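You operate a simulated robot arm through the tools that you are given. There is no shell and no other tool.

Carry out the task below with a simulated robot arm. There is one attempt and no reset: what you move stays moved.

TASK
Fill the water bench's brown bottle to its mark with rose water.
Fine: through the white funnel; funnel back in the tall beaker, big bottle back. Set down upright: what you pick out.

Only the result counts: the job must be done as asked and must still hold three seconds after the hand-in. Knocking over, shifting, dropping, spilling or breaking anything else fails it.

THE ROBOT
A 6-joint arm with a two-finger gripper, fixed in place. Base frame: the origin is on the floor under the middle of its stand, x ahead of it, y to its left, z up; the work surface is at about z = 780. Readings come in mm, rad, newtons and seconds.
It reaches about 1417 mm from its shoulder. Its first joint turns from -2.897 to 2.897 rad. Payload 3.43 kg.
Tool frame: the origin (TCP) lies between the finger pads and is the grasp point; the fingertips stand 20 mm ahead of it; z points along the fingers, y is the line along which they close. The gripper opens to 190 mm; its body begins 248 mm behind the TCP.
Orientation is told as [roll, pitch, yaw] about the base's x, y, z axes, in that order, counted from this pose: with the fingers straight down and closing along the base's y, the tool's x points along the base's -x, its y along +y and its z along -z.

THE INTERFACE
- The arm moves only by the tool jog_arm. Its argument "deltas" is a list of rows, each an object of numbers (a shift or turn left out is 0, a gripper value left out holds the last): "gripper": the finger opening in mm, from 0 to 190; "dx", "dy", "dz": the shift along the tool's x, y, z in mm; "ax", "ay", "az": the turn, a rotation vector about the tool's x, y, z in degrees. In form: [{"gripper": .., "dx": .., "dy": .., "dz": .., "ax": .., "ay": .., "az": ..}, ...]. A call has 1 to 20 rows; each row is the pose to reach, as a shift and turn from the pose commanded when the call began, along the tool's axes at that moment. Rows are played at 5 a second. More than 50 mm and 0.15 rad between two rows, or a gripper value outside its range, and nothing of the call is played. Where a pose cannot be reached the arm comes as near as it can. A force on the tool above 40 N (or 10 N above the force at the start of the call, whichever is more), or a blocked arm, ends the call early, and 0.2 s more pass. Each finger travels about 153 mm/s and halts on what it meets, pressing with about 28 N; the grip force reading is that of the motor and also rises with nothing between the fingers. The clock runs only during rows and for 0.2 s after the last one: add rows that repeat a pose to give the fingers time. It gives the time, the measured TCP pose, the force on the tool (base axes), the opening and the grip force at its end, in the units of the frame above (readings bear some noise), with the torque about the TCP (base axes, N m) and any sound that the robot's microphone picked up.
- Cameras (640 x 400 px; columns grow to the right, rows downward): "scene" is fixed at [220.3, -648.6, 1370.7]; the picture's right is [-1.00, 0.10, 0.00], its down [0.09, 0.97, -0.21] and it looks along [-0.02, -0.21, -0.98] (base axes); focal length 214 px, centre (320, 200). "wrist" rides on the gripper at [70, -8, -288] in the tool frame; the picture's right is [0.12, 0.99, 0.00], its down [-0.96, 0.12, -0.25] and it looks along [-0.25, 0.03, 0.97] (tool axes); focal length 261 px, centre (320, 200). There is no depth. A picture from a camera that has moved, and an enlarged one, comes with that camera's place and axes in the base frame and with its lens.
- camera(camera): a new picture of that camera. No time passes.
- move_column(by): moves the trunk up (or, below 0, down) by that many mm; the arm rides with it, the base frame stays. It gives what a move gives, with no picture.
- close_up(camera, box): a new picture of the part [left, top, right, bottom] of that camera's present view, enlarged. No time passes.
- finish_job(): hands the job in; it is judged then, once.

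Nothing tells you positions but the pictures and the camera data. Unless the task says otherwise, let go and move clear before handing in.

The tools are called after "Emit:" as a command line: name --argument value ..., lists and objects as JSON in quotes. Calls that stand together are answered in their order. jog_arm: Moves the arm, as the interface text tells. Its arguments: {"type":"object","properties":{"deltas":{"type":"array"}},"required":["deltas"]} The other tools are called the same way: move_column (by) moves the trunk up or down; camera (camera) takes a picture; close_up (camera, box) takes an enlarged picture of a part of a camera's view; finish_job () hands the job in.

At the start:

```text
clock: 0.0
eef_pos: [568.5, -306.0, 1236.9]
orientation: [0.001, -0.002, 0.001]
wrist_force: [-0.2, 0.5, -0.2]
wrist_torque: [0.0, 0.02, 0.01]
width: 189.8
grip_force: 0.1
trunk travel left (down, up): [-200.0, 240.0]
```

scene: 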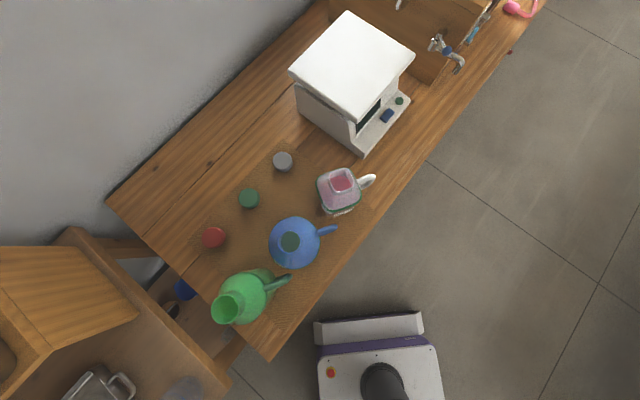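
wrist: 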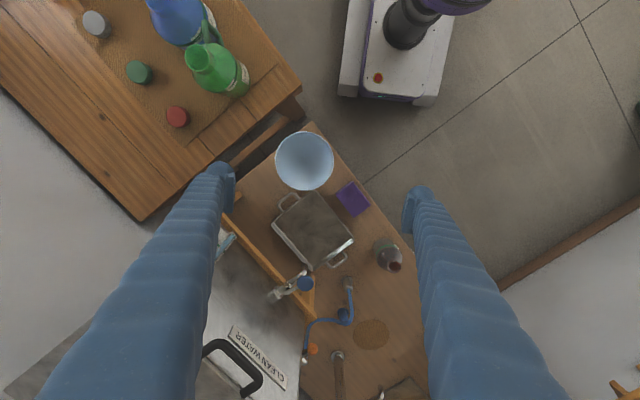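

I see two benches: one with a machine and coloured jugs, and a second with a "clean water" tank, a funnel-like white thing, a pot and a brown bottle. I'll look at details in close-ups first.

Emit:
close_up --camera "scene" --box '[180, 130, 420, 340]'

Emit:
close_up --camera "wrist" --box '[200, 120, 440, 270]'

Emit:
close_up --camera "wrist" --box '[200, 250, 440, 400]'

Emit:
close_up --camera "scene" --box '[320, 0, 560, 150]'

Emit:
close_up --camera "wrist" --box '[60, 0, 300, 150]'

Emit:
close_up --camera "scene" --box '[0, 220, 260, 400]'

```text
1.90 times, centred on (300, 235) of scene
camera zoom: at [220.3, -648.6, 1370.7], right [-1.0, 0.1, 0.0], down [0.09, 0.97, -0.21], along [-0.02, -0.21, -0.98], focal length 408 px, centre (358, 133)
```

zoom: 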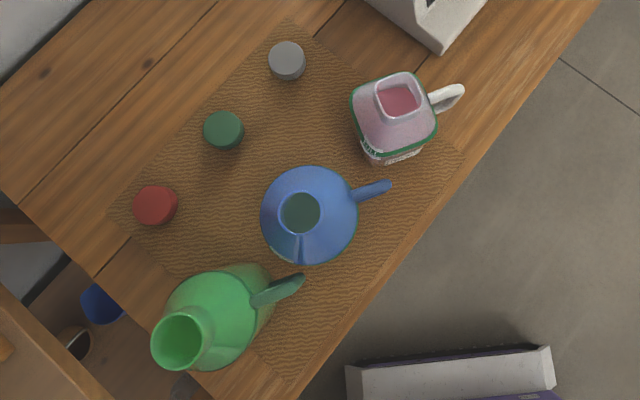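

```text
2.67 times, centred on (320, 195) of wrist
camera zoom: at [498.8, -314.3, 1524.8], right [-0.12, 0.99, 0.0], down [0.96, 0.12, 0.25], along [0.25, 0.03, -0.97], focal length 695 px, centre (320, 213)
```

zoom: 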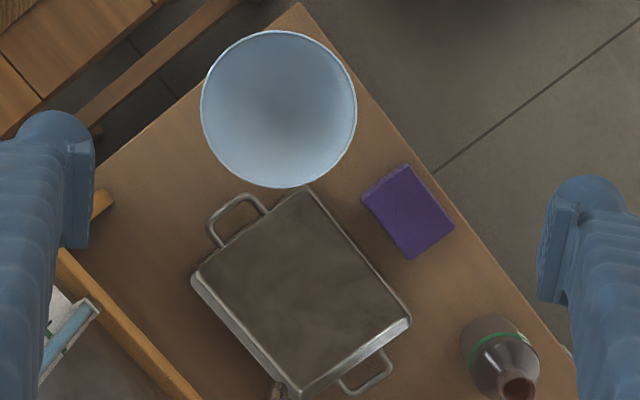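

```text
2.67 times, centred on (320, 325) of wrist
camera zoom: at [498.8, -314.3, 1524.8], right [-0.12, 0.99, 0.0], down [0.96, 0.12, 0.25], along [0.25, 0.03, -0.97], focal length 695 px, centre (320, -133)
```

zoom: 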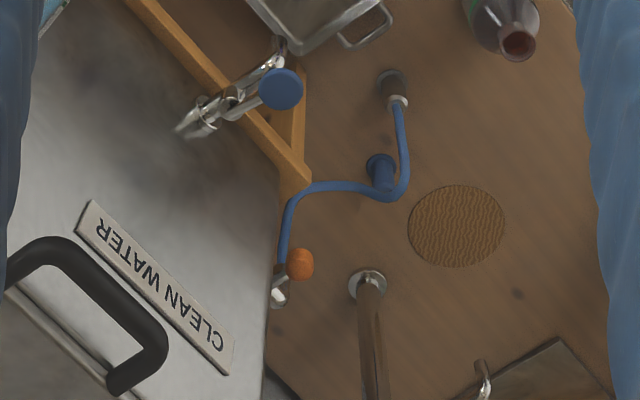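

```text
2.67 times, centred on (440, 75) of scene
camera zoom: at [220.3, -648.6, 1370.7], right [-1.0, 0.1, 0.0], down [0.09, 0.97, -0.21], along [-0.02, -0.21, -0.98], focal length 572 px, centre (0, 533)
```

zoom: 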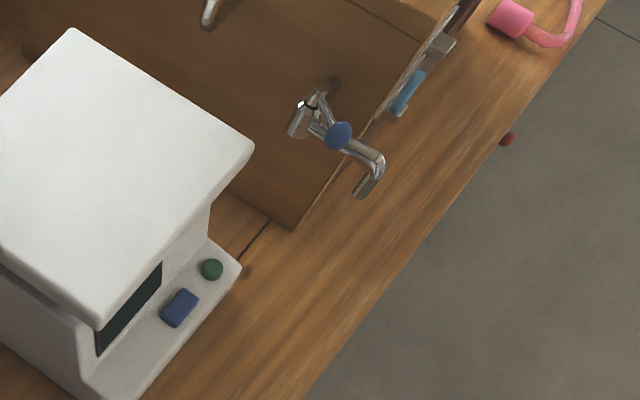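

```text
2.67 times, centred on (180, 75) of wrist
camera zoom: at [498.8, -314.3, 1524.8], right [-0.12, 0.99, 0.0], down [0.96, 0.12, 0.25], along [0.25, 0.03, -0.97], focal length 695 px, centre (693, 533)
```

zoom: 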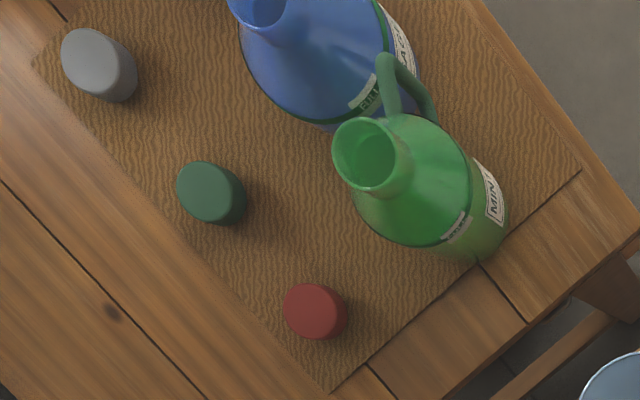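

```text
2.22 times, centred on (130, 310) of scene
camera zoom: at [220.3, -648.6, 1370.7], right [-1.0, 0.1, 0.0], down [0.09, 0.97, -0.21], along [-0.02, -0.21, -0.98], focal length 477 px, centre (742, -44)
```

zoom: 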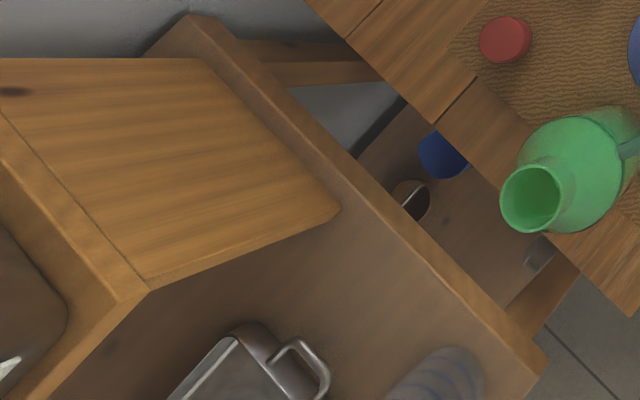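

I see three big bottles (white with pink content, blue, green MINT), loose caps, a bowl-like funnel shape and a brownish bottle on the water bench. I'll zoom in further to read labels.

Emit:
close_up --camera "wrist" --box '[360, 225, 424, 285]'

Emit:
close_up --camera "scene" --box '[300, 150, 390, 225]'

Emit:
close_up --camera "scene" --box '[130, 330, 240, 400]'

Emit:
close_up --camera "wrist" --box '[140, 0, 260, 75]'

Emit:
close_up --camera "wrist" --box '[260, 120, 360, 200]'

Emit:
close_up --camera "wrist" --box '[480, 280, 640, 400]'

```text
6.67 times, centred on (392, 255) of wrist
camera zoom: at [498.8, -314.3, 1524.8], right [-0.12, 0.99, 0.0], down [0.96, 0.12, 0.25], along [0.25, 0.03, -0.97], focal length 1738 px, centre (-160, -167)
```

zoom: 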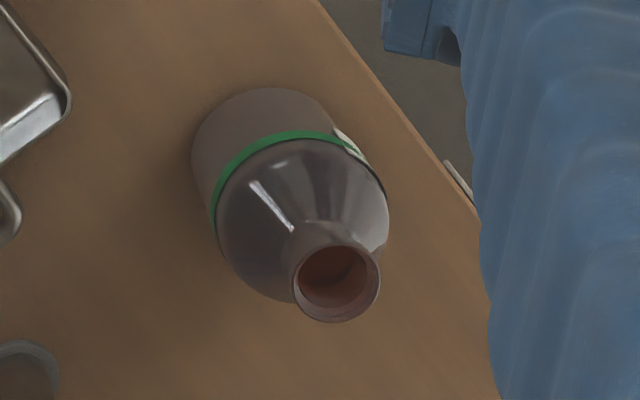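

```text
5.33 times, centred on (345, 188) of scene
camera zoom: at [220.3, -648.6, 1370.7], right [-1.0, 0.1, 0.0], down [0.09, 0.97, -0.21], along [-0.02, -0.21, -0.98], focal length 1144 px, centre (187, 267)
```

zoom: 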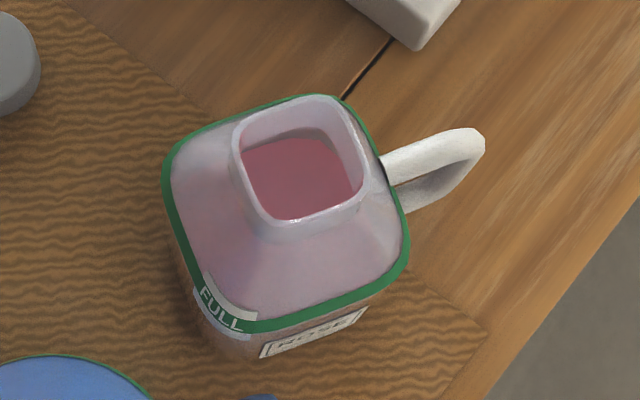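

```text
5.71 times, centred on (185, 365) of scene
camera zoom: at [220.3, -648.6, 1370.7], right [-1.0, 0.1, 0.0], down [0.09, 0.97, -0.21], along [-0.02, -0.21, -0.98], focal length 1226 px, centre (1091, -743)
```

zoom: 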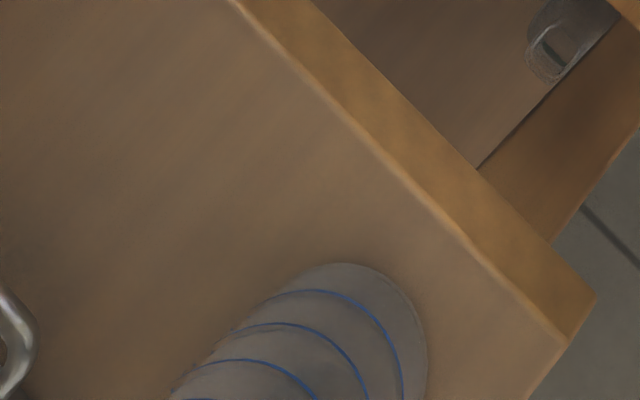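

```text
5.33 times, centred on (200, 38) of wrist
camera zoom: at [498.8, -314.3, 1524.8], right [-0.12, 0.99, 0.0], down [0.96, 0.12, 0.25], along [0.25, 0.03, -0.97], focal length 1390 px, centre (960, 1067)
```

zoom: 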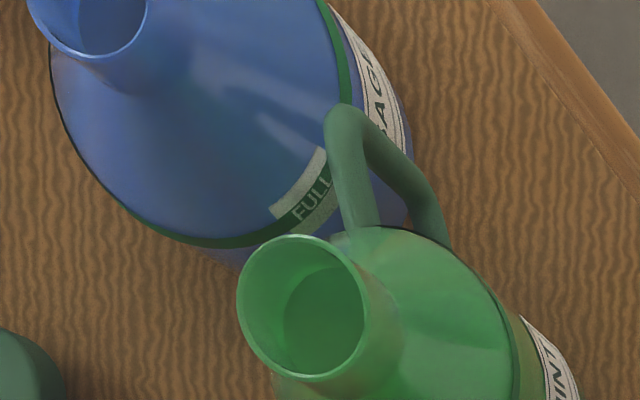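

```text
5.00 times, centred on (310, 160) of wrist
camera zoom: at [498.8, -314.3, 1524.8], right [-0.12, 0.99, 0.0], down [0.96, 0.12, 0.25], along [0.25, 0.03, -0.97], focal length 1303 px, centre (370, 400)
```

zoom: 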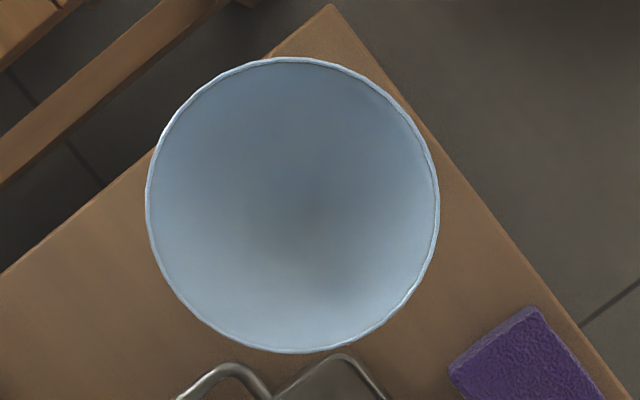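

```text
3.33 times, centred on (560, 340) of wrist
camera zoom: at [498.8, -314.3, 1524.8], right [-0.12, 0.99, 0.0], down [0.96, 0.12, 0.25], along [0.25, 0.03, -0.97], focal length 869 px, centre (-480, -267)
```

zoom: 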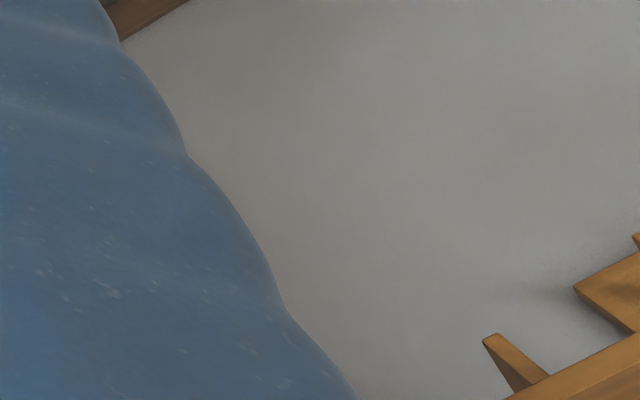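

The pink milky bottle is labelled ROSE; the brown bottle with a green ring sits on the water bench near (800, -90). I'll move the camera over the water bench for a better view.

Emit:
jog_arm --deltas '[{"dx": -10, "dy": 45}, {"dx": -20, "dy": 90}, {"dx": -30, "dy": 135}, {"dx": -40, "dy": 180}, {"dx": -50, "dy": 216}]'

Emit:
camera --camera "wrist"

Emit:
camera --camera "scene"

```text
clock: 1.2
eef_pos: [622.0, -89.3, 1234.8]
orientation: [-0.001, 0.001, 0.0]
wrist_force: [0.3, -0.4, 0.3]
wrist_torque: [-0.05, 0.03, -0.01]
width: 190.1
grip_force: 0.0
trunk travel left (down, up): [-200.0, 240.0]
```

```text
taken
camera wrist: at [550.0, -98.0, 1522.6], right [-0.12, 0.99, 0.0], down [0.96, 0.12, 0.25], along [0.24, 0.03, -0.97], focal length 261 px, centre (320, 200)
```

wrist: 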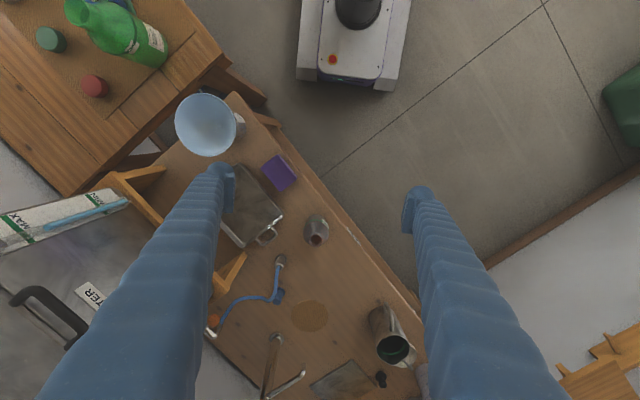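

```text
taken
```

scene: 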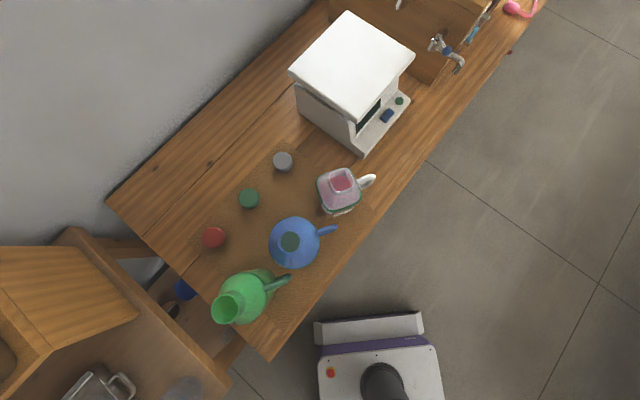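

A metal-looking vessel appears further along the water bench, beside a tap and sink plate. I'll zoom in on these items.

Emit:
close_up --camera "wrist" --box '[350, 290, 450, 400]'

Emit:
close_up --camera "wrist" --box '[280, 200, 350, 260]'

Emit:
close_up --camera "wrist" --box '[200, 240, 400, 400]'

Emit:
close_up --camera "wrist" --box '[160, 80, 300, 180]'

Emit:
close_up --camera "wrist" --box '[0, 140, 160, 260]'

Emit:
close_up --camera "wrist" --box '[540, 300, 640, 400]'

```text
3.64 times, centred on (400, 345) of wrist
camera zoom: at [550.0, -98.0, 1522.6], right [-0.12, 0.99, 0.0], down [0.96, 0.12, 0.25], along [0.24, 0.03, -0.97], focal length 948 px, centre (29, -327)
```

zoom: 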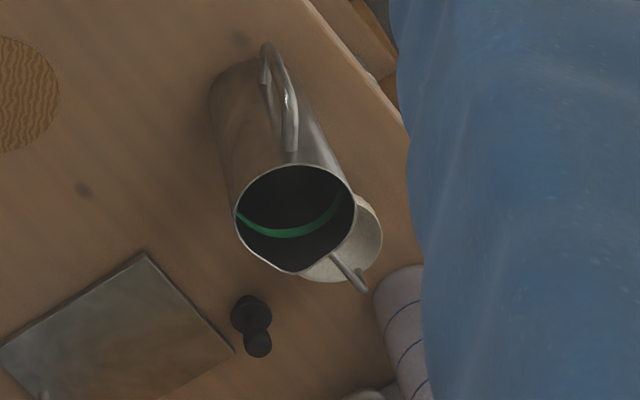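

```text
6.67 times, centred on (315, 230) of wrist
camera zoom: at [550.0, -98.0, 1522.6], right [-0.12, 0.99, 0.0], down [0.96, 0.12, 0.25], along [0.24, 0.03, -0.97], focal length 1738 px, centre (353, 0)
```

zoom: 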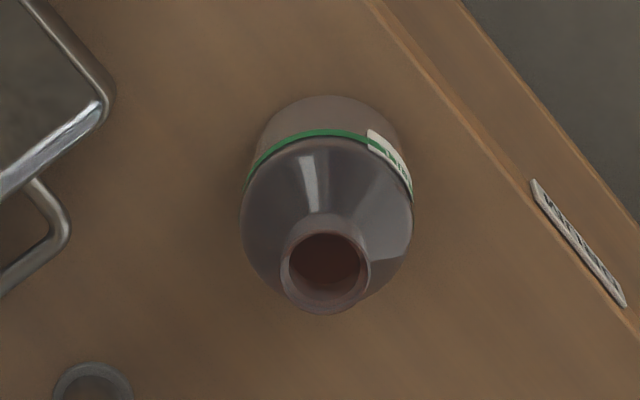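

```text
2.50 times, centred on (300, 320) of wrist
camera zoom: at [550.0, -98.0, 1522.6], right [-0.12, 0.99, 0.0], down [0.96, 0.12, 0.25], along [0.24, 0.03, -0.97], focal length 652 px, centre (370, -100)
```

zoom: 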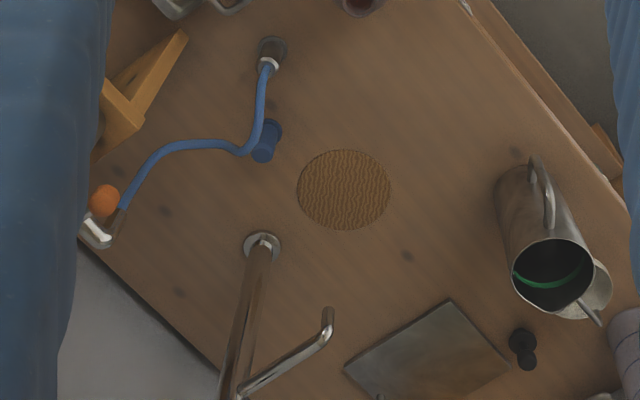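

```text
4.00 times, centred on (230, 130) of wrist
camera zoom: at [550.0, -98.0, 1522.6], right [-0.12, 0.99, 0.0], down [0.96, 0.12, 0.25], along [0.24, 0.03, -0.97], focal length 1043 px, centre (680, 480)
```

zoom: 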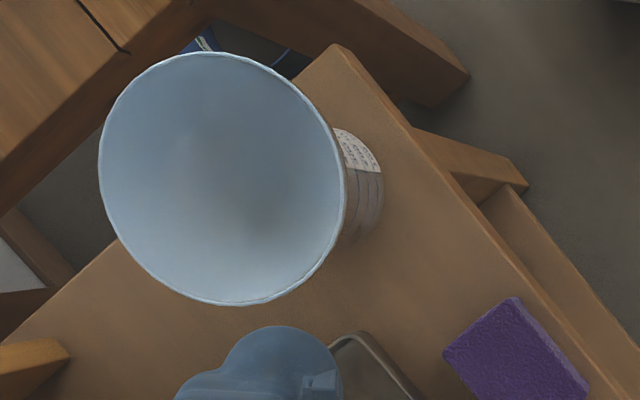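

```text
3.33 times, centred on (80, 200) of wrist
camera zoom: at [550.0, -98.0, 1522.6], right [-0.12, 0.99, 0.0], down [0.96, 0.12, 0.25], along [0.24, 0.03, -0.97], focal length 869 px, centre (1120, 200)
```

zoom: 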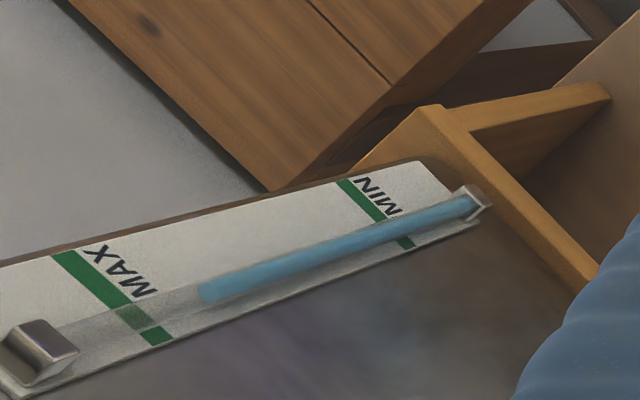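

```text
4.00 times, centred on (590, 350) of wrist
camera zoom: at [550.0, -98.0, 1522.6], right [-0.12, 0.99, 0.0], down [0.96, 0.12, 0.25], along [0.24, 0.03, -0.97], focal length 1043 px, centre (-760, -400)
```

zoom: 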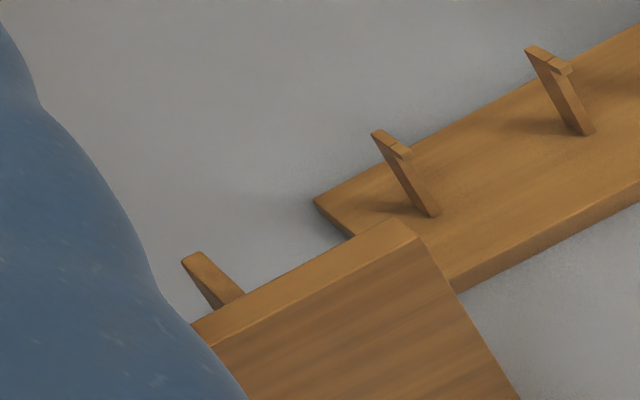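

The white funnel stands in a labelled graduated beaker, and there are more items further along the bench. I'll move further left to see the rest of the water bench.

Emit:
jog_arm --deltas '[{"dx": -10, "dy": 45}, {"dx": -20, "dy": 90}, {"dx": -30, "dy": 135}, {"dx": -40, "dy": 180}, {"dx": -50, "dy": 225}, {"dx": -60, "dy": 270}]'

Emit:
camera --camera "wrist"

```text
clock: 2.6
eef_pos: [681.2, 182.7, 1236.2]
orientation: [0.0, 0.002, 0.001]
wrist_force: [-0.3, 0.2, 0.9]
wrist_torque: [-0.04, 0.06, -0.01]
width: 190.3
grip_force: 0.0
trunk travel left (down, up): [-200.0, 240.0]
```

```text
taken
camera wrist: at [610.4, 173.2, 1523.4], right [-0.12, 0.99, 0.0], down [0.96, 0.12, 0.25], along [0.24, 0.03, -0.97], focal length 261 px, centre (320, 200)
```

wrist: 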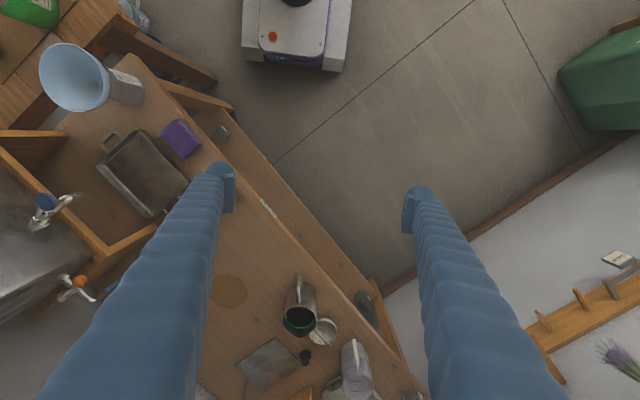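

Emit:
close_up --camera "wrist" --box '[220, 270, 440, 400]'

Emit:
close_up --camera "wrist" --box '[30, 30, 230, 170]'

Emit:
close_up --camera "wrist" --box '[520, 220, 640, 400]'

Emit:
close_up --camera "wrist" --box '[0, 130, 200, 330]'

Emit:
jog_arm --deltas '[{"dx": 10, "dy": 45}, {"dx": 20, "dy": 90}, {"dx": 30, "dy": 135}, {"dx": 40, "dy": 180}, {"dx": 50, "dy": 225}]'

Emit:
camera --camera "wrist"

```text
2.91 times, centred on (330, 335) of wrist
camera zoom: at [610.4, 173.2, 1523.4], right [-0.12, 0.99, 0.0], down [0.96, 0.12, 0.25], along [0.24, 0.03, -0.97], focal length 758 px, centre (291, -193)
```

zoom: 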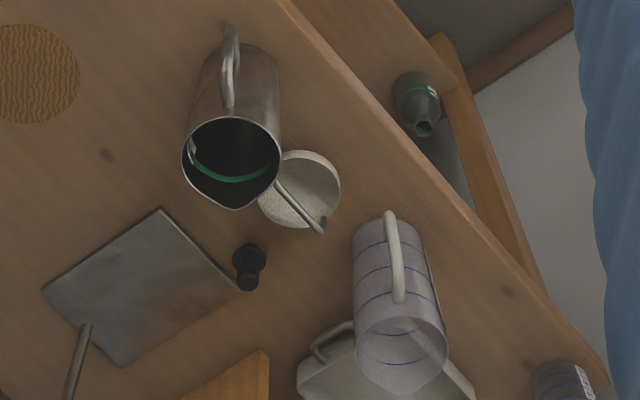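

```text
2.86 times, centred on (130, 100) of wrist
camera zoom: at [610.4, 173.2, 1523.4], right [-0.12, 0.99, 0.0], down [0.96, 0.12, 0.25], along [0.24, 0.03, -0.97], focal length 745 px, centre (863, 486)
```

zoom: 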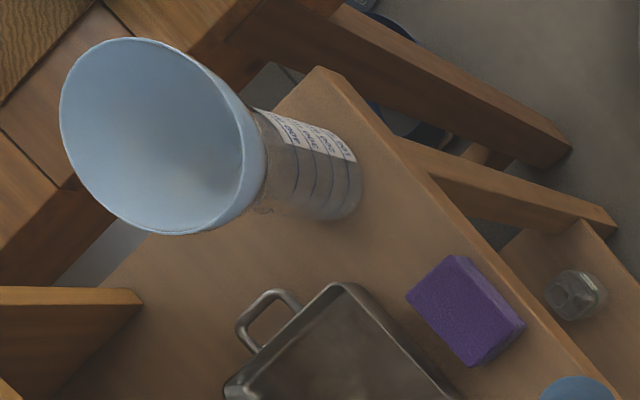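

```text
2.22 times, centred on (580, 310) of wrist
camera zoom: at [610.4, 173.2, 1523.4], right [-0.12, 0.99, 0.0], down [0.96, 0.12, 0.25], along [0.24, 0.03, -0.97], focal length 579 px, centre (-258, -44)
```

zoom: 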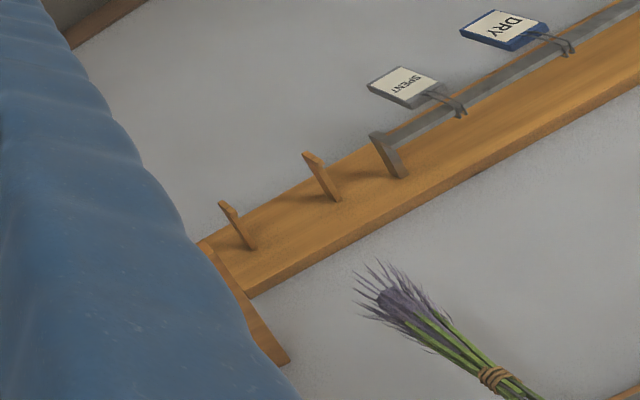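

```text
2.00 times, centred on (100, 230) of wrist
camera zoom: at [610.4, 173.2, 1523.4], right [-0.12, 0.99, 0.0], down [0.96, 0.12, 0.25], along [0.24, 0.03, -0.97], focal length 521 px, centre (760, 140)
```

zoom: 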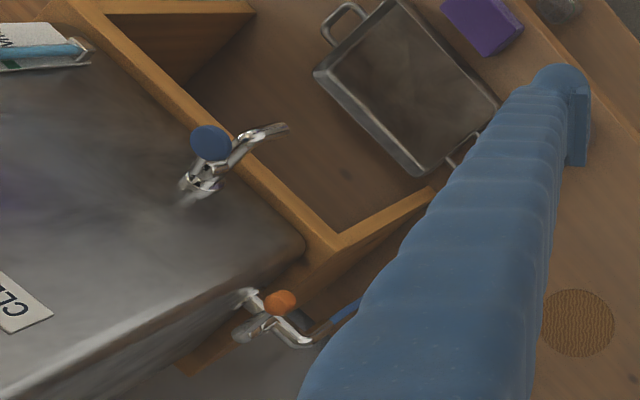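

```text
clock: 3.8
eef_pos: [630.8, 408.6, 1234.5]
orientation: [0.002, 0.002, -0.001]
wrist_force: [-0.2, -0.6, -0.1]
wrist_torque: [-0.09, -0.03, -0.01]
width: 189.7
grip_force: 0.0
trunk travel left (down, up): [-200.0, 240.0]
```

```text
taken
camera wrist: at [558.8, 399.1, 1522.5], right [-0.12, 0.99, 0.0], down [0.96, 0.12, 0.25], along [0.24, 0.03, -0.97], focal length 261 px, centre (320, 200)
```

wrist: 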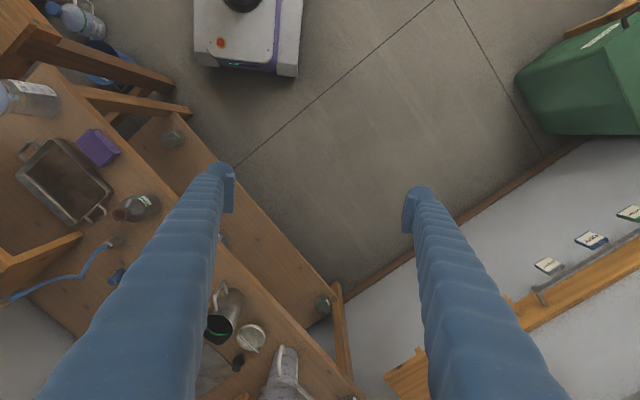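

Emit:
close_up --camera "wrist" --box '[0, 60, 180, 230]'

Emit:
close_up --camera "wrist" --box '[100, 180, 180, 230]'

Emit:
close_up --camera "wrist" --box '[190, 270, 370, 400]'

Emit:
close_up --camera "wrist" --box '[0, 0, 130, 90]'

```text
2.35 times, centred on (90, 145) of wrist
camera zoom: at [558.8, 399.1, 1522.5], right [-0.12, 0.99, 0.0], down [0.96, 0.12, 0.25], along [0.24, 0.03, -0.97], focal length 613 px, centre (861, 329)
```

zoom: 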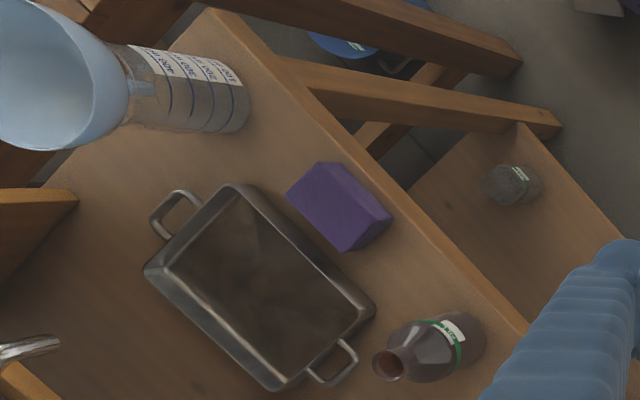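

```text
8.00 times, centred on (140, 205) of wrist
camera zoom: at [558.8, 399.1, 1522.5], right [-0.12, 0.99, 0.0], down [0.96, 0.12, 0.25], along [0.24, 0.03, -0.97], focal length 2085 px, centre (1760, 160)
```

zoom: 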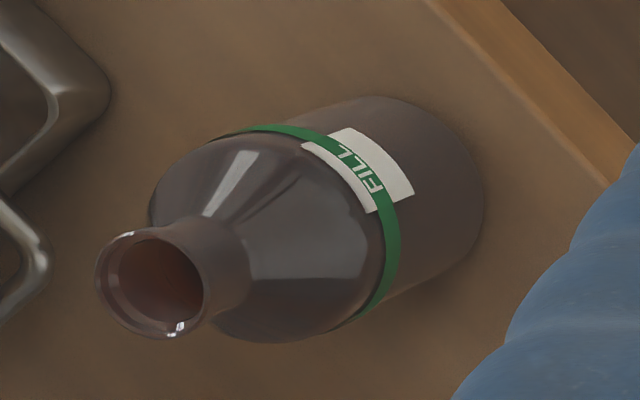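

```text
3.08 times, centred on (280, 335) of wrist
camera zoom: at [558.8, 399.1, 1522.5], right [-0.12, 0.99, 0.0], down [0.96, 0.12, 0.25], along [0.24, 0.03, -0.97], focal length 802 px, centre (443, -215)
```

zoom: 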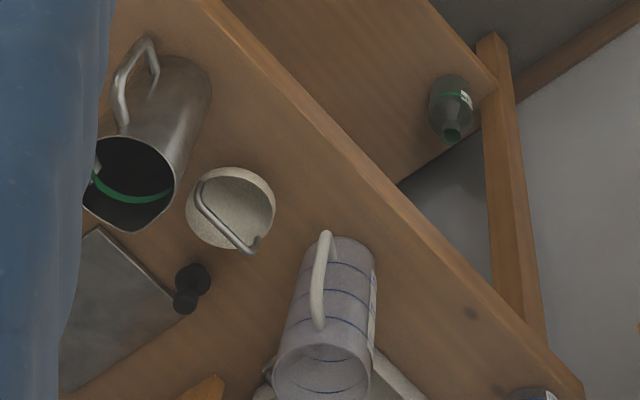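

```text
4.44 times, centred on (65, 45) of wrist
camera zoom: at [558.8, 399.1, 1522.5], right [-0.12, 0.99, 0.0], down [0.96, 0.12, 0.25], along [0.24, 0.03, -0.97], focal length 1158 px, centre (1453, 889)
```

zoom: 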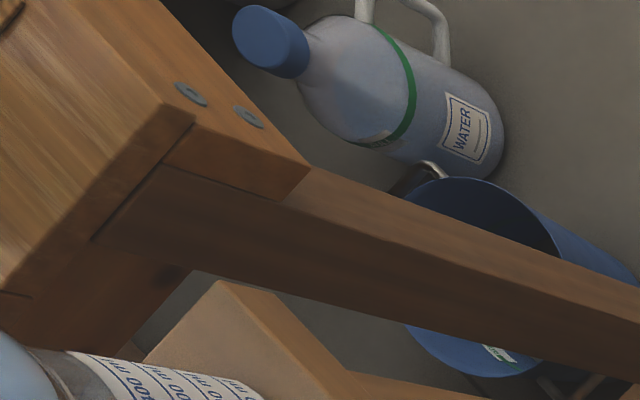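

The brown bottle has a green FILL ring; by triangulation its mouth is near (817, -76, 899), and the funnel rim is near (561, -341, 948) with about 130 mm diameter. Next I'll turn the gripper to face the bench squarely for side views.

Emit:
jog_arm --deltas '[{"dx": -3, "dy": -40, "az": 5.7}, {"dx": -6, "dy": -80, "az": 11.4}, {"dx": -9, "dy": -120, "az": 17}, {"dx": -12, "dy": -160, "az": 22.6}, {"dx": -15, "dy": -200, "az": 28.2}, {"dx": -18, "dy": -240, "az": 33.8}, {"dx": -20, "dy": -280, "az": 39.4}, {"dx": -22, "dy": -320, "az": 45}]'

Emit:
jog_arm --deltas '[{"dz": 20, "ay": -7}, {"dz": 40, "ay": -14}, {"dz": 60, "ay": -21}, {"dz": 80, "ay": -28}, {"dz": 100, "ay": -35}, {"dz": 130, "ay": -42}, {"dz": 160, "ay": -49}, {"dz": 180, "ay": -55}]'

Emit:
camera --camera "wrist"

```text
clock: 5.6
eef_pos: [651.3, 83.4, 1238.4]
orientation: [0.001, -0.001, -0.785]
wrist_force: [-0.3, -0.7, 0.3]
wrist_torque: [0.04, 0.03, -0.02]
width: 190.2
grip_force: 0.0
trunk travel left (down, up): [-200.0, 240.0]
```

```text
clock: 7.4
eef_pos: [652.6, 86.2, 1058.9]
orientation: [-0.002, -0.96, -0.785]
wrist_force: [0.4, -0.5, 0.1]
wrist_torque: [-0.06, 0.02, -0.04]
width: 190.0
grip_force: 0.0
trunk travel left (down, up): [-200.0, 240.0]
```

```text
taken
camera wrist: at [450.0, 275.4, 1165.2], right [0.65, 0.75, -0.1], down [0.33, -0.16, 0.93], along [0.68, -0.64, -0.35], focal length 261 px, centre (320, 200)
```

wrist: 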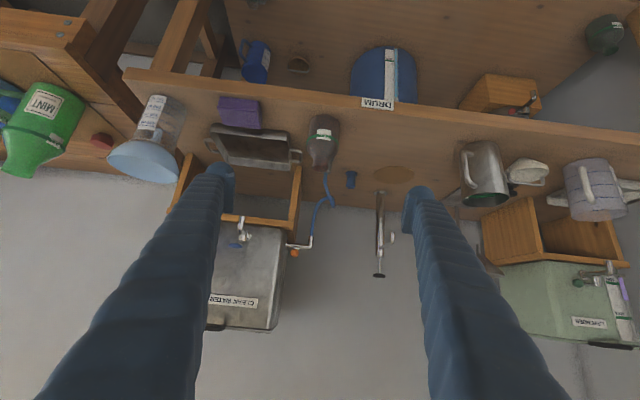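

The side view (upside-down) shows the whole water bench: funnel in graduated beaker, pot, sponge, brown bottle, taps. I'll zoom in on the key objects.

Emit:
close_up --camera "wrist" --box '[280, 90, 370, 190]'

Emit:
close_up --camera "wrist" --box '[90, 80, 210, 200]'

Emit:
close_up --camera "wrist" --box '[180, 80, 340, 340]'

Emit:
close_up --camera "wrist" --box '[440, 120, 640, 360]'

Emit:
close_up --camera "wrist" --box '[0, 40, 140, 190]'

```text
4.00 times, centred on (325, 140) of wrist
camera zoom: at [450.0, 275.4, 1165.2], right [0.65, 0.75, -0.1], down [0.33, -0.16, 0.93], along [0.68, -0.64, -0.35], focal length 1043 px, centre (300, 440)
```

zoom: 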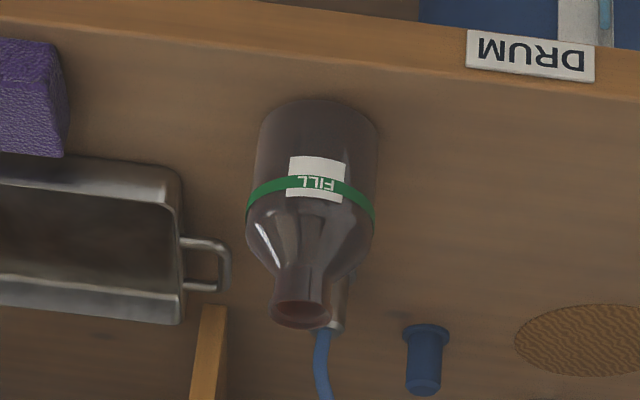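

```text
3.33 times, centred on (150, 140) of wrist
camera zoom: at [450.0, 275.4, 1165.2], right [0.65, 0.75, -0.1], down [0.33, -0.16, 0.93], along [0.68, -0.64, -0.35], focal length 869 px, centre (887, 400)
```

zoom: 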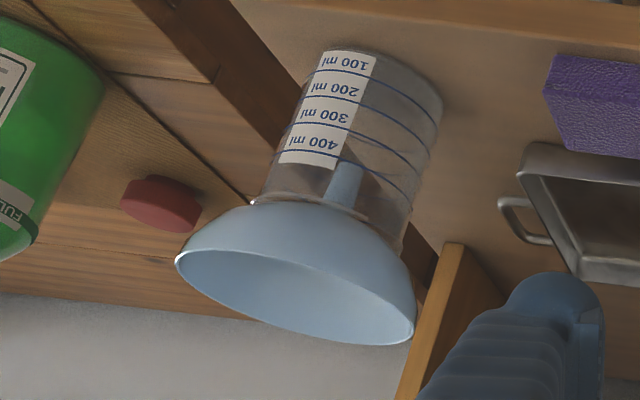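

```text
1.54 times, centred on (260, 210) of wrist
camera zoom: at [450.0, 275.4, 1165.2], right [0.65, 0.75, -0.1], down [0.33, -0.16, 0.93], along [0.68, -0.64, -0.35], focal length 401 px, centre (412, 185)
```

zoom: 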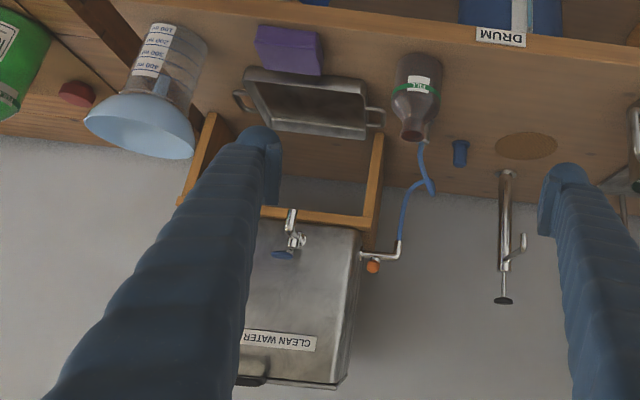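

```text
1.67 times, centred on (540, 240) of wrist
camera zoom: at [450.0, 275.4, 1165.2], right [0.65, 0.75, -0.1], down [0.33, -0.16, 0.93], along [0.68, -0.64, -0.35], focal length 434 px, centre (-47, 133)
```

zoom: 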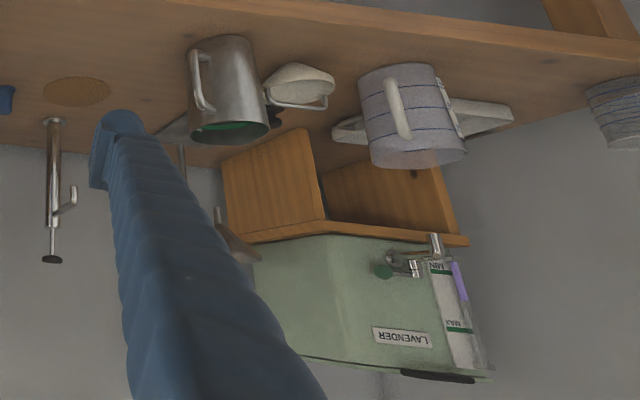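

```text
2.67 times, centred on (70, 115) of wrist
camera zoom: at [450.0, 275.4, 1165.2], right [0.65, 0.75, -0.1], down [0.33, -0.16, 0.93], along [0.68, -0.64, -0.35], focal length 695 px, centre (987, 427)
```

zoom: 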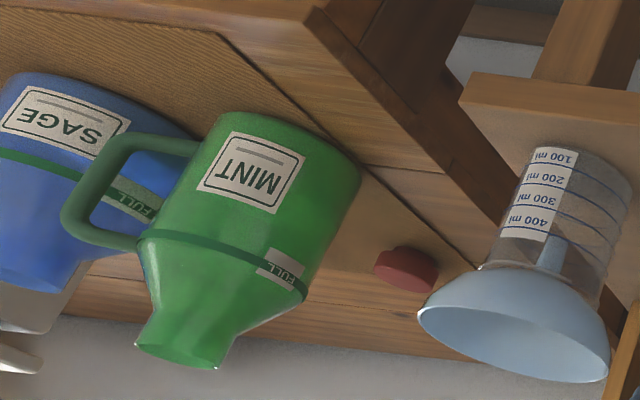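

I have the full side view now: the funnel's stem hangs inside the graduated beaker and the bottle's neck is about 33 mm across. I'll move low in front of the funnel to measure its profile.

Emit:
jog_arm --deltas '[{"dx": 9.8, "dy": -45.7, "dz": -0.9, "ay": -2}, {"dx": 19.5, "dy": -91.4, "dz": -1.7, "ay": -4}, {"dx": 29.3, "dy": -137.1, "dz": -2.6, "ay": -6}, {"dx": 39, "dy": -182.8, "dz": -3.5, "ay": -8}, {"dx": 48.8, "dy": -228.5, "dz": -4.3, "ay": -10}, {"dx": 58.6, "dy": -274.2, "dz": -5.2, "ay": -12}, {"dx": 68.3, "dy": -319.9, "dz": -6, "ay": -14}, {"dx": 78.1, "dy": -365.6, "dz": -6.9, "ay": -16}]'

Emit:
camera --camera "wrist"

Emit:
close_up --camera "wrist" --box '[220, 60, 420, 260]'

Emit:
close_up --camera "wrist" --box '[0, 60, 260, 260]'

```text
clock: 9.2
eef_pos: [492.2, 36.6, 1101.0]
orientation: [-0.209, -1.166, -0.647]
wrist_force: [-0.1, -0.3, -0.4]
wrist_torque: [0.02, 0.02, -0.02]
width: 189.9
grip_force: 0.0
out of reach, approached as far as the arm can: row 2, 3, 4, 5, 6, 7, 8
trunk travel left (down, up): [-200.0, 240.0]
```

```text
taken
camera wrist: at [293.4, 250.3, 1146.7], right [0.7, 0.69, -0.19], down [0.24, 0.02, 0.97], along [0.67, -0.72, -0.15], focal length 261 px, centre (320, 200)
```

wrist: 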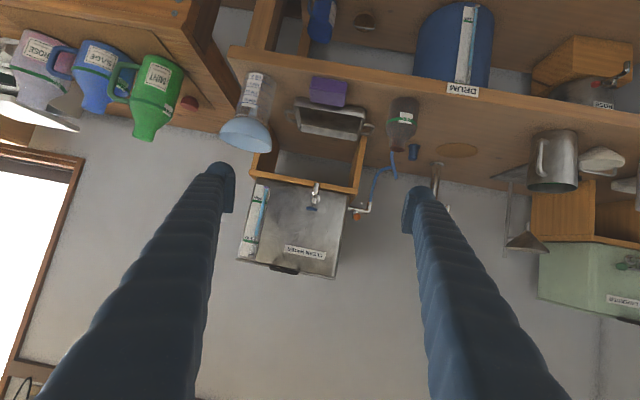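

```text
2.00 times, centred on (320, 160) of wrist
camera zoom: at [293.4, 250.3, 1146.7], right [0.7, 0.69, -0.19], down [0.24, 0.02, 0.97], along [0.67, -0.72, -0.15], focal length 521 px, centre (320, 280)
```

zoom: 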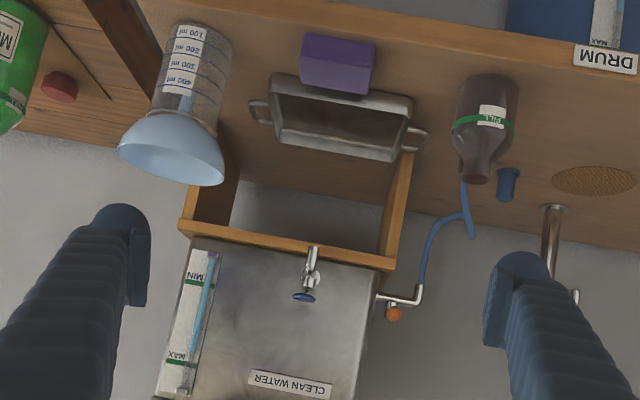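

```text
2.00 times, centred on (130, 160) of wrist
camera zoom: at [293.4, 250.3, 1146.7], right [0.7, 0.69, -0.19], down [0.24, 0.02, 0.97], along [0.67, -0.72, -0.15], focal length 521 px, centre (700, 280)
```

zoom: 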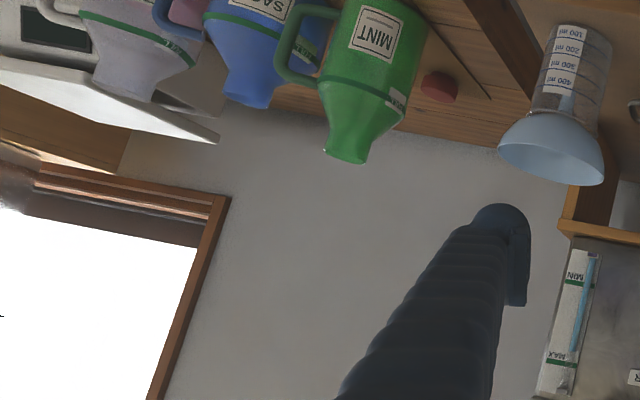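

The arm can't fold in that close. I'll check what pose it takes as reference with a null move before moving on.

Emit:
jog_arm --deltas '[{"dx": 0}]'

```text
clock: 9.6
eef_pos: [492.4, 36.6, 1101.5]
orientation: [-0.209, -1.166, -0.647]
wrist_force: [0.2, -0.2, 0.5]
wrist_torque: [0.01, -0.01, -0.02]
width: 190.0
grip_force: 0.1
trunk travel left (down, up): [-200.0, 240.0]
```

Emit:
jog_arm --deltas '[{"ax": -6}, {"ax": -12}]'

Emit:
jog_arm --deltas '[{"ay": 6.7, "dz": 8}, {"ay": 13.4, "dz": 16}, {"ay": 20, "dz": 24}, {"ay": 26.7, "dz": 32}, {"ay": 33.4, "dz": 40}, {"ay": 40, "dz": 48}, {"ay": 46.8, "dz": 56}, {"ay": 53.4, "dz": 64}, {"ay": 60, "dz": 72}, {"ay": 66.8, "dz": 80}]'

```text
clock: 10.2
eef_pos: [528.4, 80.4, 1100.0]
orientation: [-0.166, -1.156, -0.538]
wrist_force: [-0.4, 0.2, -0.1]
wrist_torque: [-0.02, -0.02, 0.01]
width: 189.9
grip_force: 0.0
out of reach, approached as far as the arm can: row 1, 2
trunk travel left (down, up): [-200.0, 240.0]
```

```text
clock: 12.4
eef_pos: [588.5, 54.2, 1081.2]
orientation: [0.001, 0.003, -0.646]
wrist_force: [0.0, -0.8, -0.4]
wrist_torque: [0.06, 0.05, 0.0]
width: 190.1
grip_force: 0.1
out of reach, approached as far as the arm can: row 1
trunk travel left (down, up): [-200.0, 240.0]
```

I'm back in a fingers-down pose. Next I'll travel to above the rose bottle with the gripper yawed round (camera on the far side from the bottle's handle) to look at it and check that this yaw is reachable.

Emit:
jog_arm --deltas '[{"dx": -13.4, "dy": -41.6, "dz": -15, "az": 6.9}, {"dx": -26.9, "dy": -83.3, "dz": -30, "az": 13.7}, {"dx": -40.3, "dy": -124.9, "dz": -45, "az": 20.6}, {"dx": -53.8, "dy": -166.5, "dz": -60, "az": 27.5}, {"dx": -67.2, "dy": -208.2, "dz": -75, "az": 34.4}, {"dx": -80.6, "dy": -249.8, "dz": -90, "az": 41.2}, {"dx": -94.1, "dy": -291.4, "dz": -105, "az": 48.1}, {"dx": -107.5, "dy": -333.1, "dz": -120, "az": 55}, {"dx": -121, "dy": -374.7, "dz": -135, "az": 61.9}, {"dx": -134.4, "dy": -416.3, "dz": -150, "az": 68.7}, {"dx": -147.8, "dy": -458, "dz": -150, "az": 75.6}, {"dx": -161.3, "dy": -499.6, "dz": -150, "az": 82.5}, {"dx": -174.7, "dy": -541.2, "dz": -150, "az": 89.3}, {"dx": -188.1, "dy": -582.9, "dz": -150, "az": 96.2}, {"dx": -201.6, "dy": -624.5, "dz": -150, "az": 103.1}, {"dx": -215, "dy": -666.1, "dz": -150, "az": 110}, {"dx": -228.5, "dy": -707.8, "dz": -150, "az": 116.8}, {"dx": -241.9, "dy": -749.4, "dz": -150, "az": 123.7}]'

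Emit:
camera --camera "wrist"

Emit:
camera --camera "scene"

```text
clock: 16.2
eef_pos: [327.8, -690.3, 1231.3]
orientation: [0.0, -0.001, -2.808]
wrist_force: [-0.7, -0.5, 0.1]
wrist_torque: [0.04, -0.05, -0.03]
width: 189.8
grip_force: 0.0
trunk travel left (down, up): [-200.0, 240.0]
```

```text
taken
camera wrist: at [390.8, -659.9, 1519.2], right [0.44, -0.9, 0.0], down [-0.87, -0.42, 0.25], along [-0.22, -0.11, -0.97], focal length 261 px, centre (320, 200)
```

wrist: 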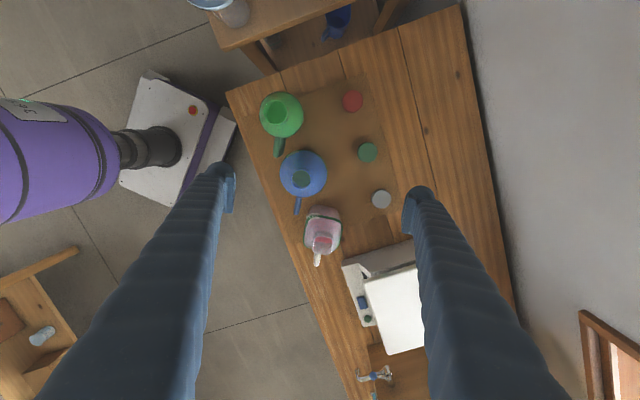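

```text
taken
```

scene: 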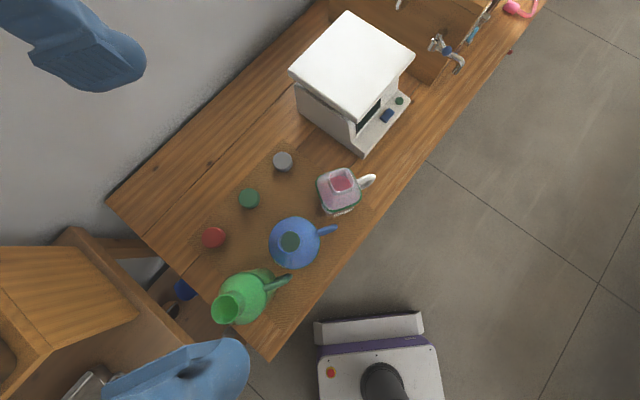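

Emit:
close_up --camera "wrist" --box '[280, 180, 360, 280]'

Emit:
close_up --camera "wrist" --box '[240, 80, 420, 280]'

```text
4.00 times, centred on (320, 230) of wrist
camera zoom: at [390.8, -659.9, 1519.2], right [0.44, -0.9, 0.0], down [-0.87, -0.42, 0.25], along [-0.22, -0.11, -0.97], focal length 1043 px, centre (320, 80)
```

zoom: 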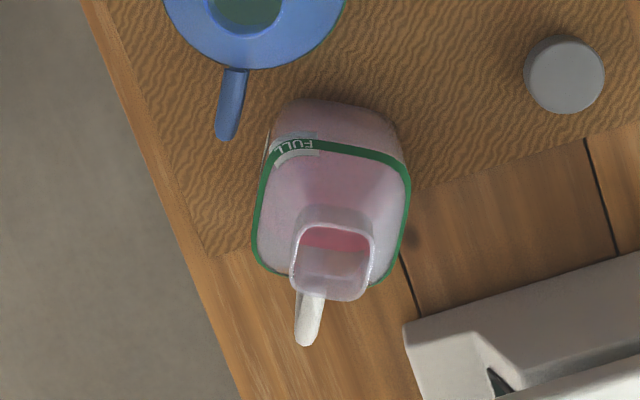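

```text
2.00 times, centred on (330, 180) of wrist
camera zoom: at [390.8, -659.9, 1519.2], right [0.44, -0.9, 0.0], down [-0.87, -0.42, 0.25], along [-0.22, -0.11, -0.97], focal length 521 px, centre (300, 240)
```

zoom: 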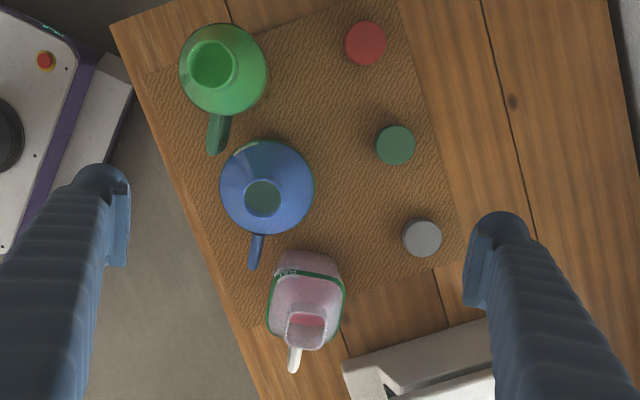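

The rose bottle's mouth is near (165, -777, 953), its body about 90 mm square, and the yaw of about -161° matches its faces and is reachable. First I handle the funnel: moving above it with yaw 0 for an accurate look.

Emit:
jog_arm --deltas '[{"dx": 16.7, "dy": -12.7, "dz": 4, "az": -8.04}, {"dx": 33.5, "dy": -25.4, "dz": 8, "az": -16.09}, {"dx": 50.2, "dy": -38.1, "dz": 12, "az": -24.13}, {"dx": 66.9, "dy": -50.7, "dz": 16, "az": -32.18}, {"dx": 83.7, "dy": -63.4, "dz": 20, "az": -40.22}, {"dx": 100.4, "dy": -76.1, "dz": 24, "az": -48.27}, {"dx": 117.1, "dy": -88.8, "dz": 28, "az": -56.31}, {"dx": 133.9, "dy": -101.5, "dz": 32, "az": -64.36}, {"dx": 150.6, "dy": -114.2, "dz": 36, "az": -72.4}, {"dx": 167.4, "dy": -126.9, "dz": 40, "az": -80.45}, {"dx": 184.1, "dy": -139.5, "dz": 44, "az": -88.5}, {"dx": 200.8, "dy": -152.2, "dz": 48, "az": -96.54}, {"dx": 217.6, "dy": -164.9, "dz": 52, "az": -104.58}, {"dx": 234.3, "dy": -177.6, "dz": 56, "az": -112.63}, {"dx": 251, "dy": -190.3, "dz": 60, "az": -120.68}, {"dx": 267.8, "dy": -203, "dz": 64, "az": -128.72}, {"dx": 284.5, "dy": -215.6, "dz": 68, "az": -136.76}, {"dx": 301.2, "dy": -228.3, "dz": 72, "az": -144.8}, {"dx": 318, "dy": -241, "dz": 76, "az": -152.86}, {"dx": 334.7, "dy": -253.7, "dz": 81, "az": -160.9}]'

Emit:
camera --camera "wrist"

Emit:
close_up --camera "wrist" --box '[240, 100, 400, 240]'

```text
clock: 20.4
eef_pos: [561.8, -337.8, 1150.2]
orientation: [0.001, -0.001, 0.006]
wrist_force: [-0.4, 0.7, -0.4]
wrist_torque: [0.01, 0.01, -0.02]
width: 189.9
grip_force: 0.1
trunk travel left (down, up): [-200.0, 240.0]
```

```text
taken
camera wrist: at [491.6, -347.3, 1437.7], right [-0.12, 0.99, 0.0], down [0.96, 0.12, 0.25], along [0.25, 0.03, -0.97], focal length 261 px, centre (320, 200)
```

wrist: 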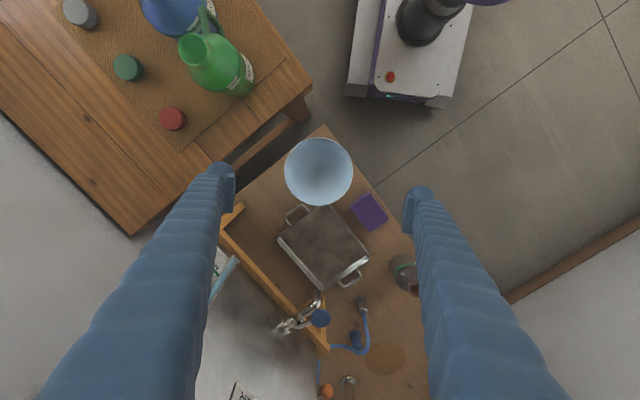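

```text
2.86 times, centred on (320, 170) of wrist
camera zoom: at [491.6, -347.3, 1437.7], right [-0.12, 0.99, 0.0], down [0.96, 0.12, 0.25], along [0.25, 0.03, -0.97], focal length 745 px, centre (320, 286)
```

zoom: 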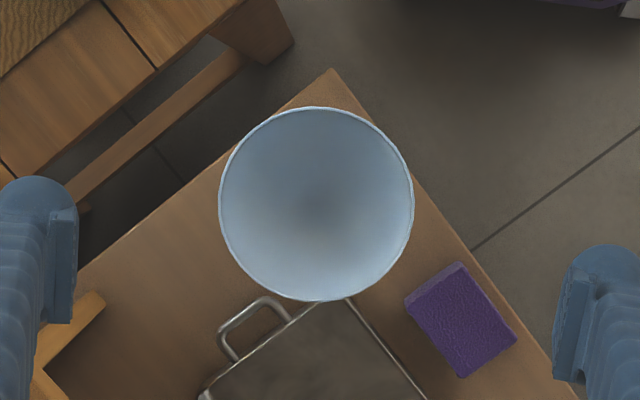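

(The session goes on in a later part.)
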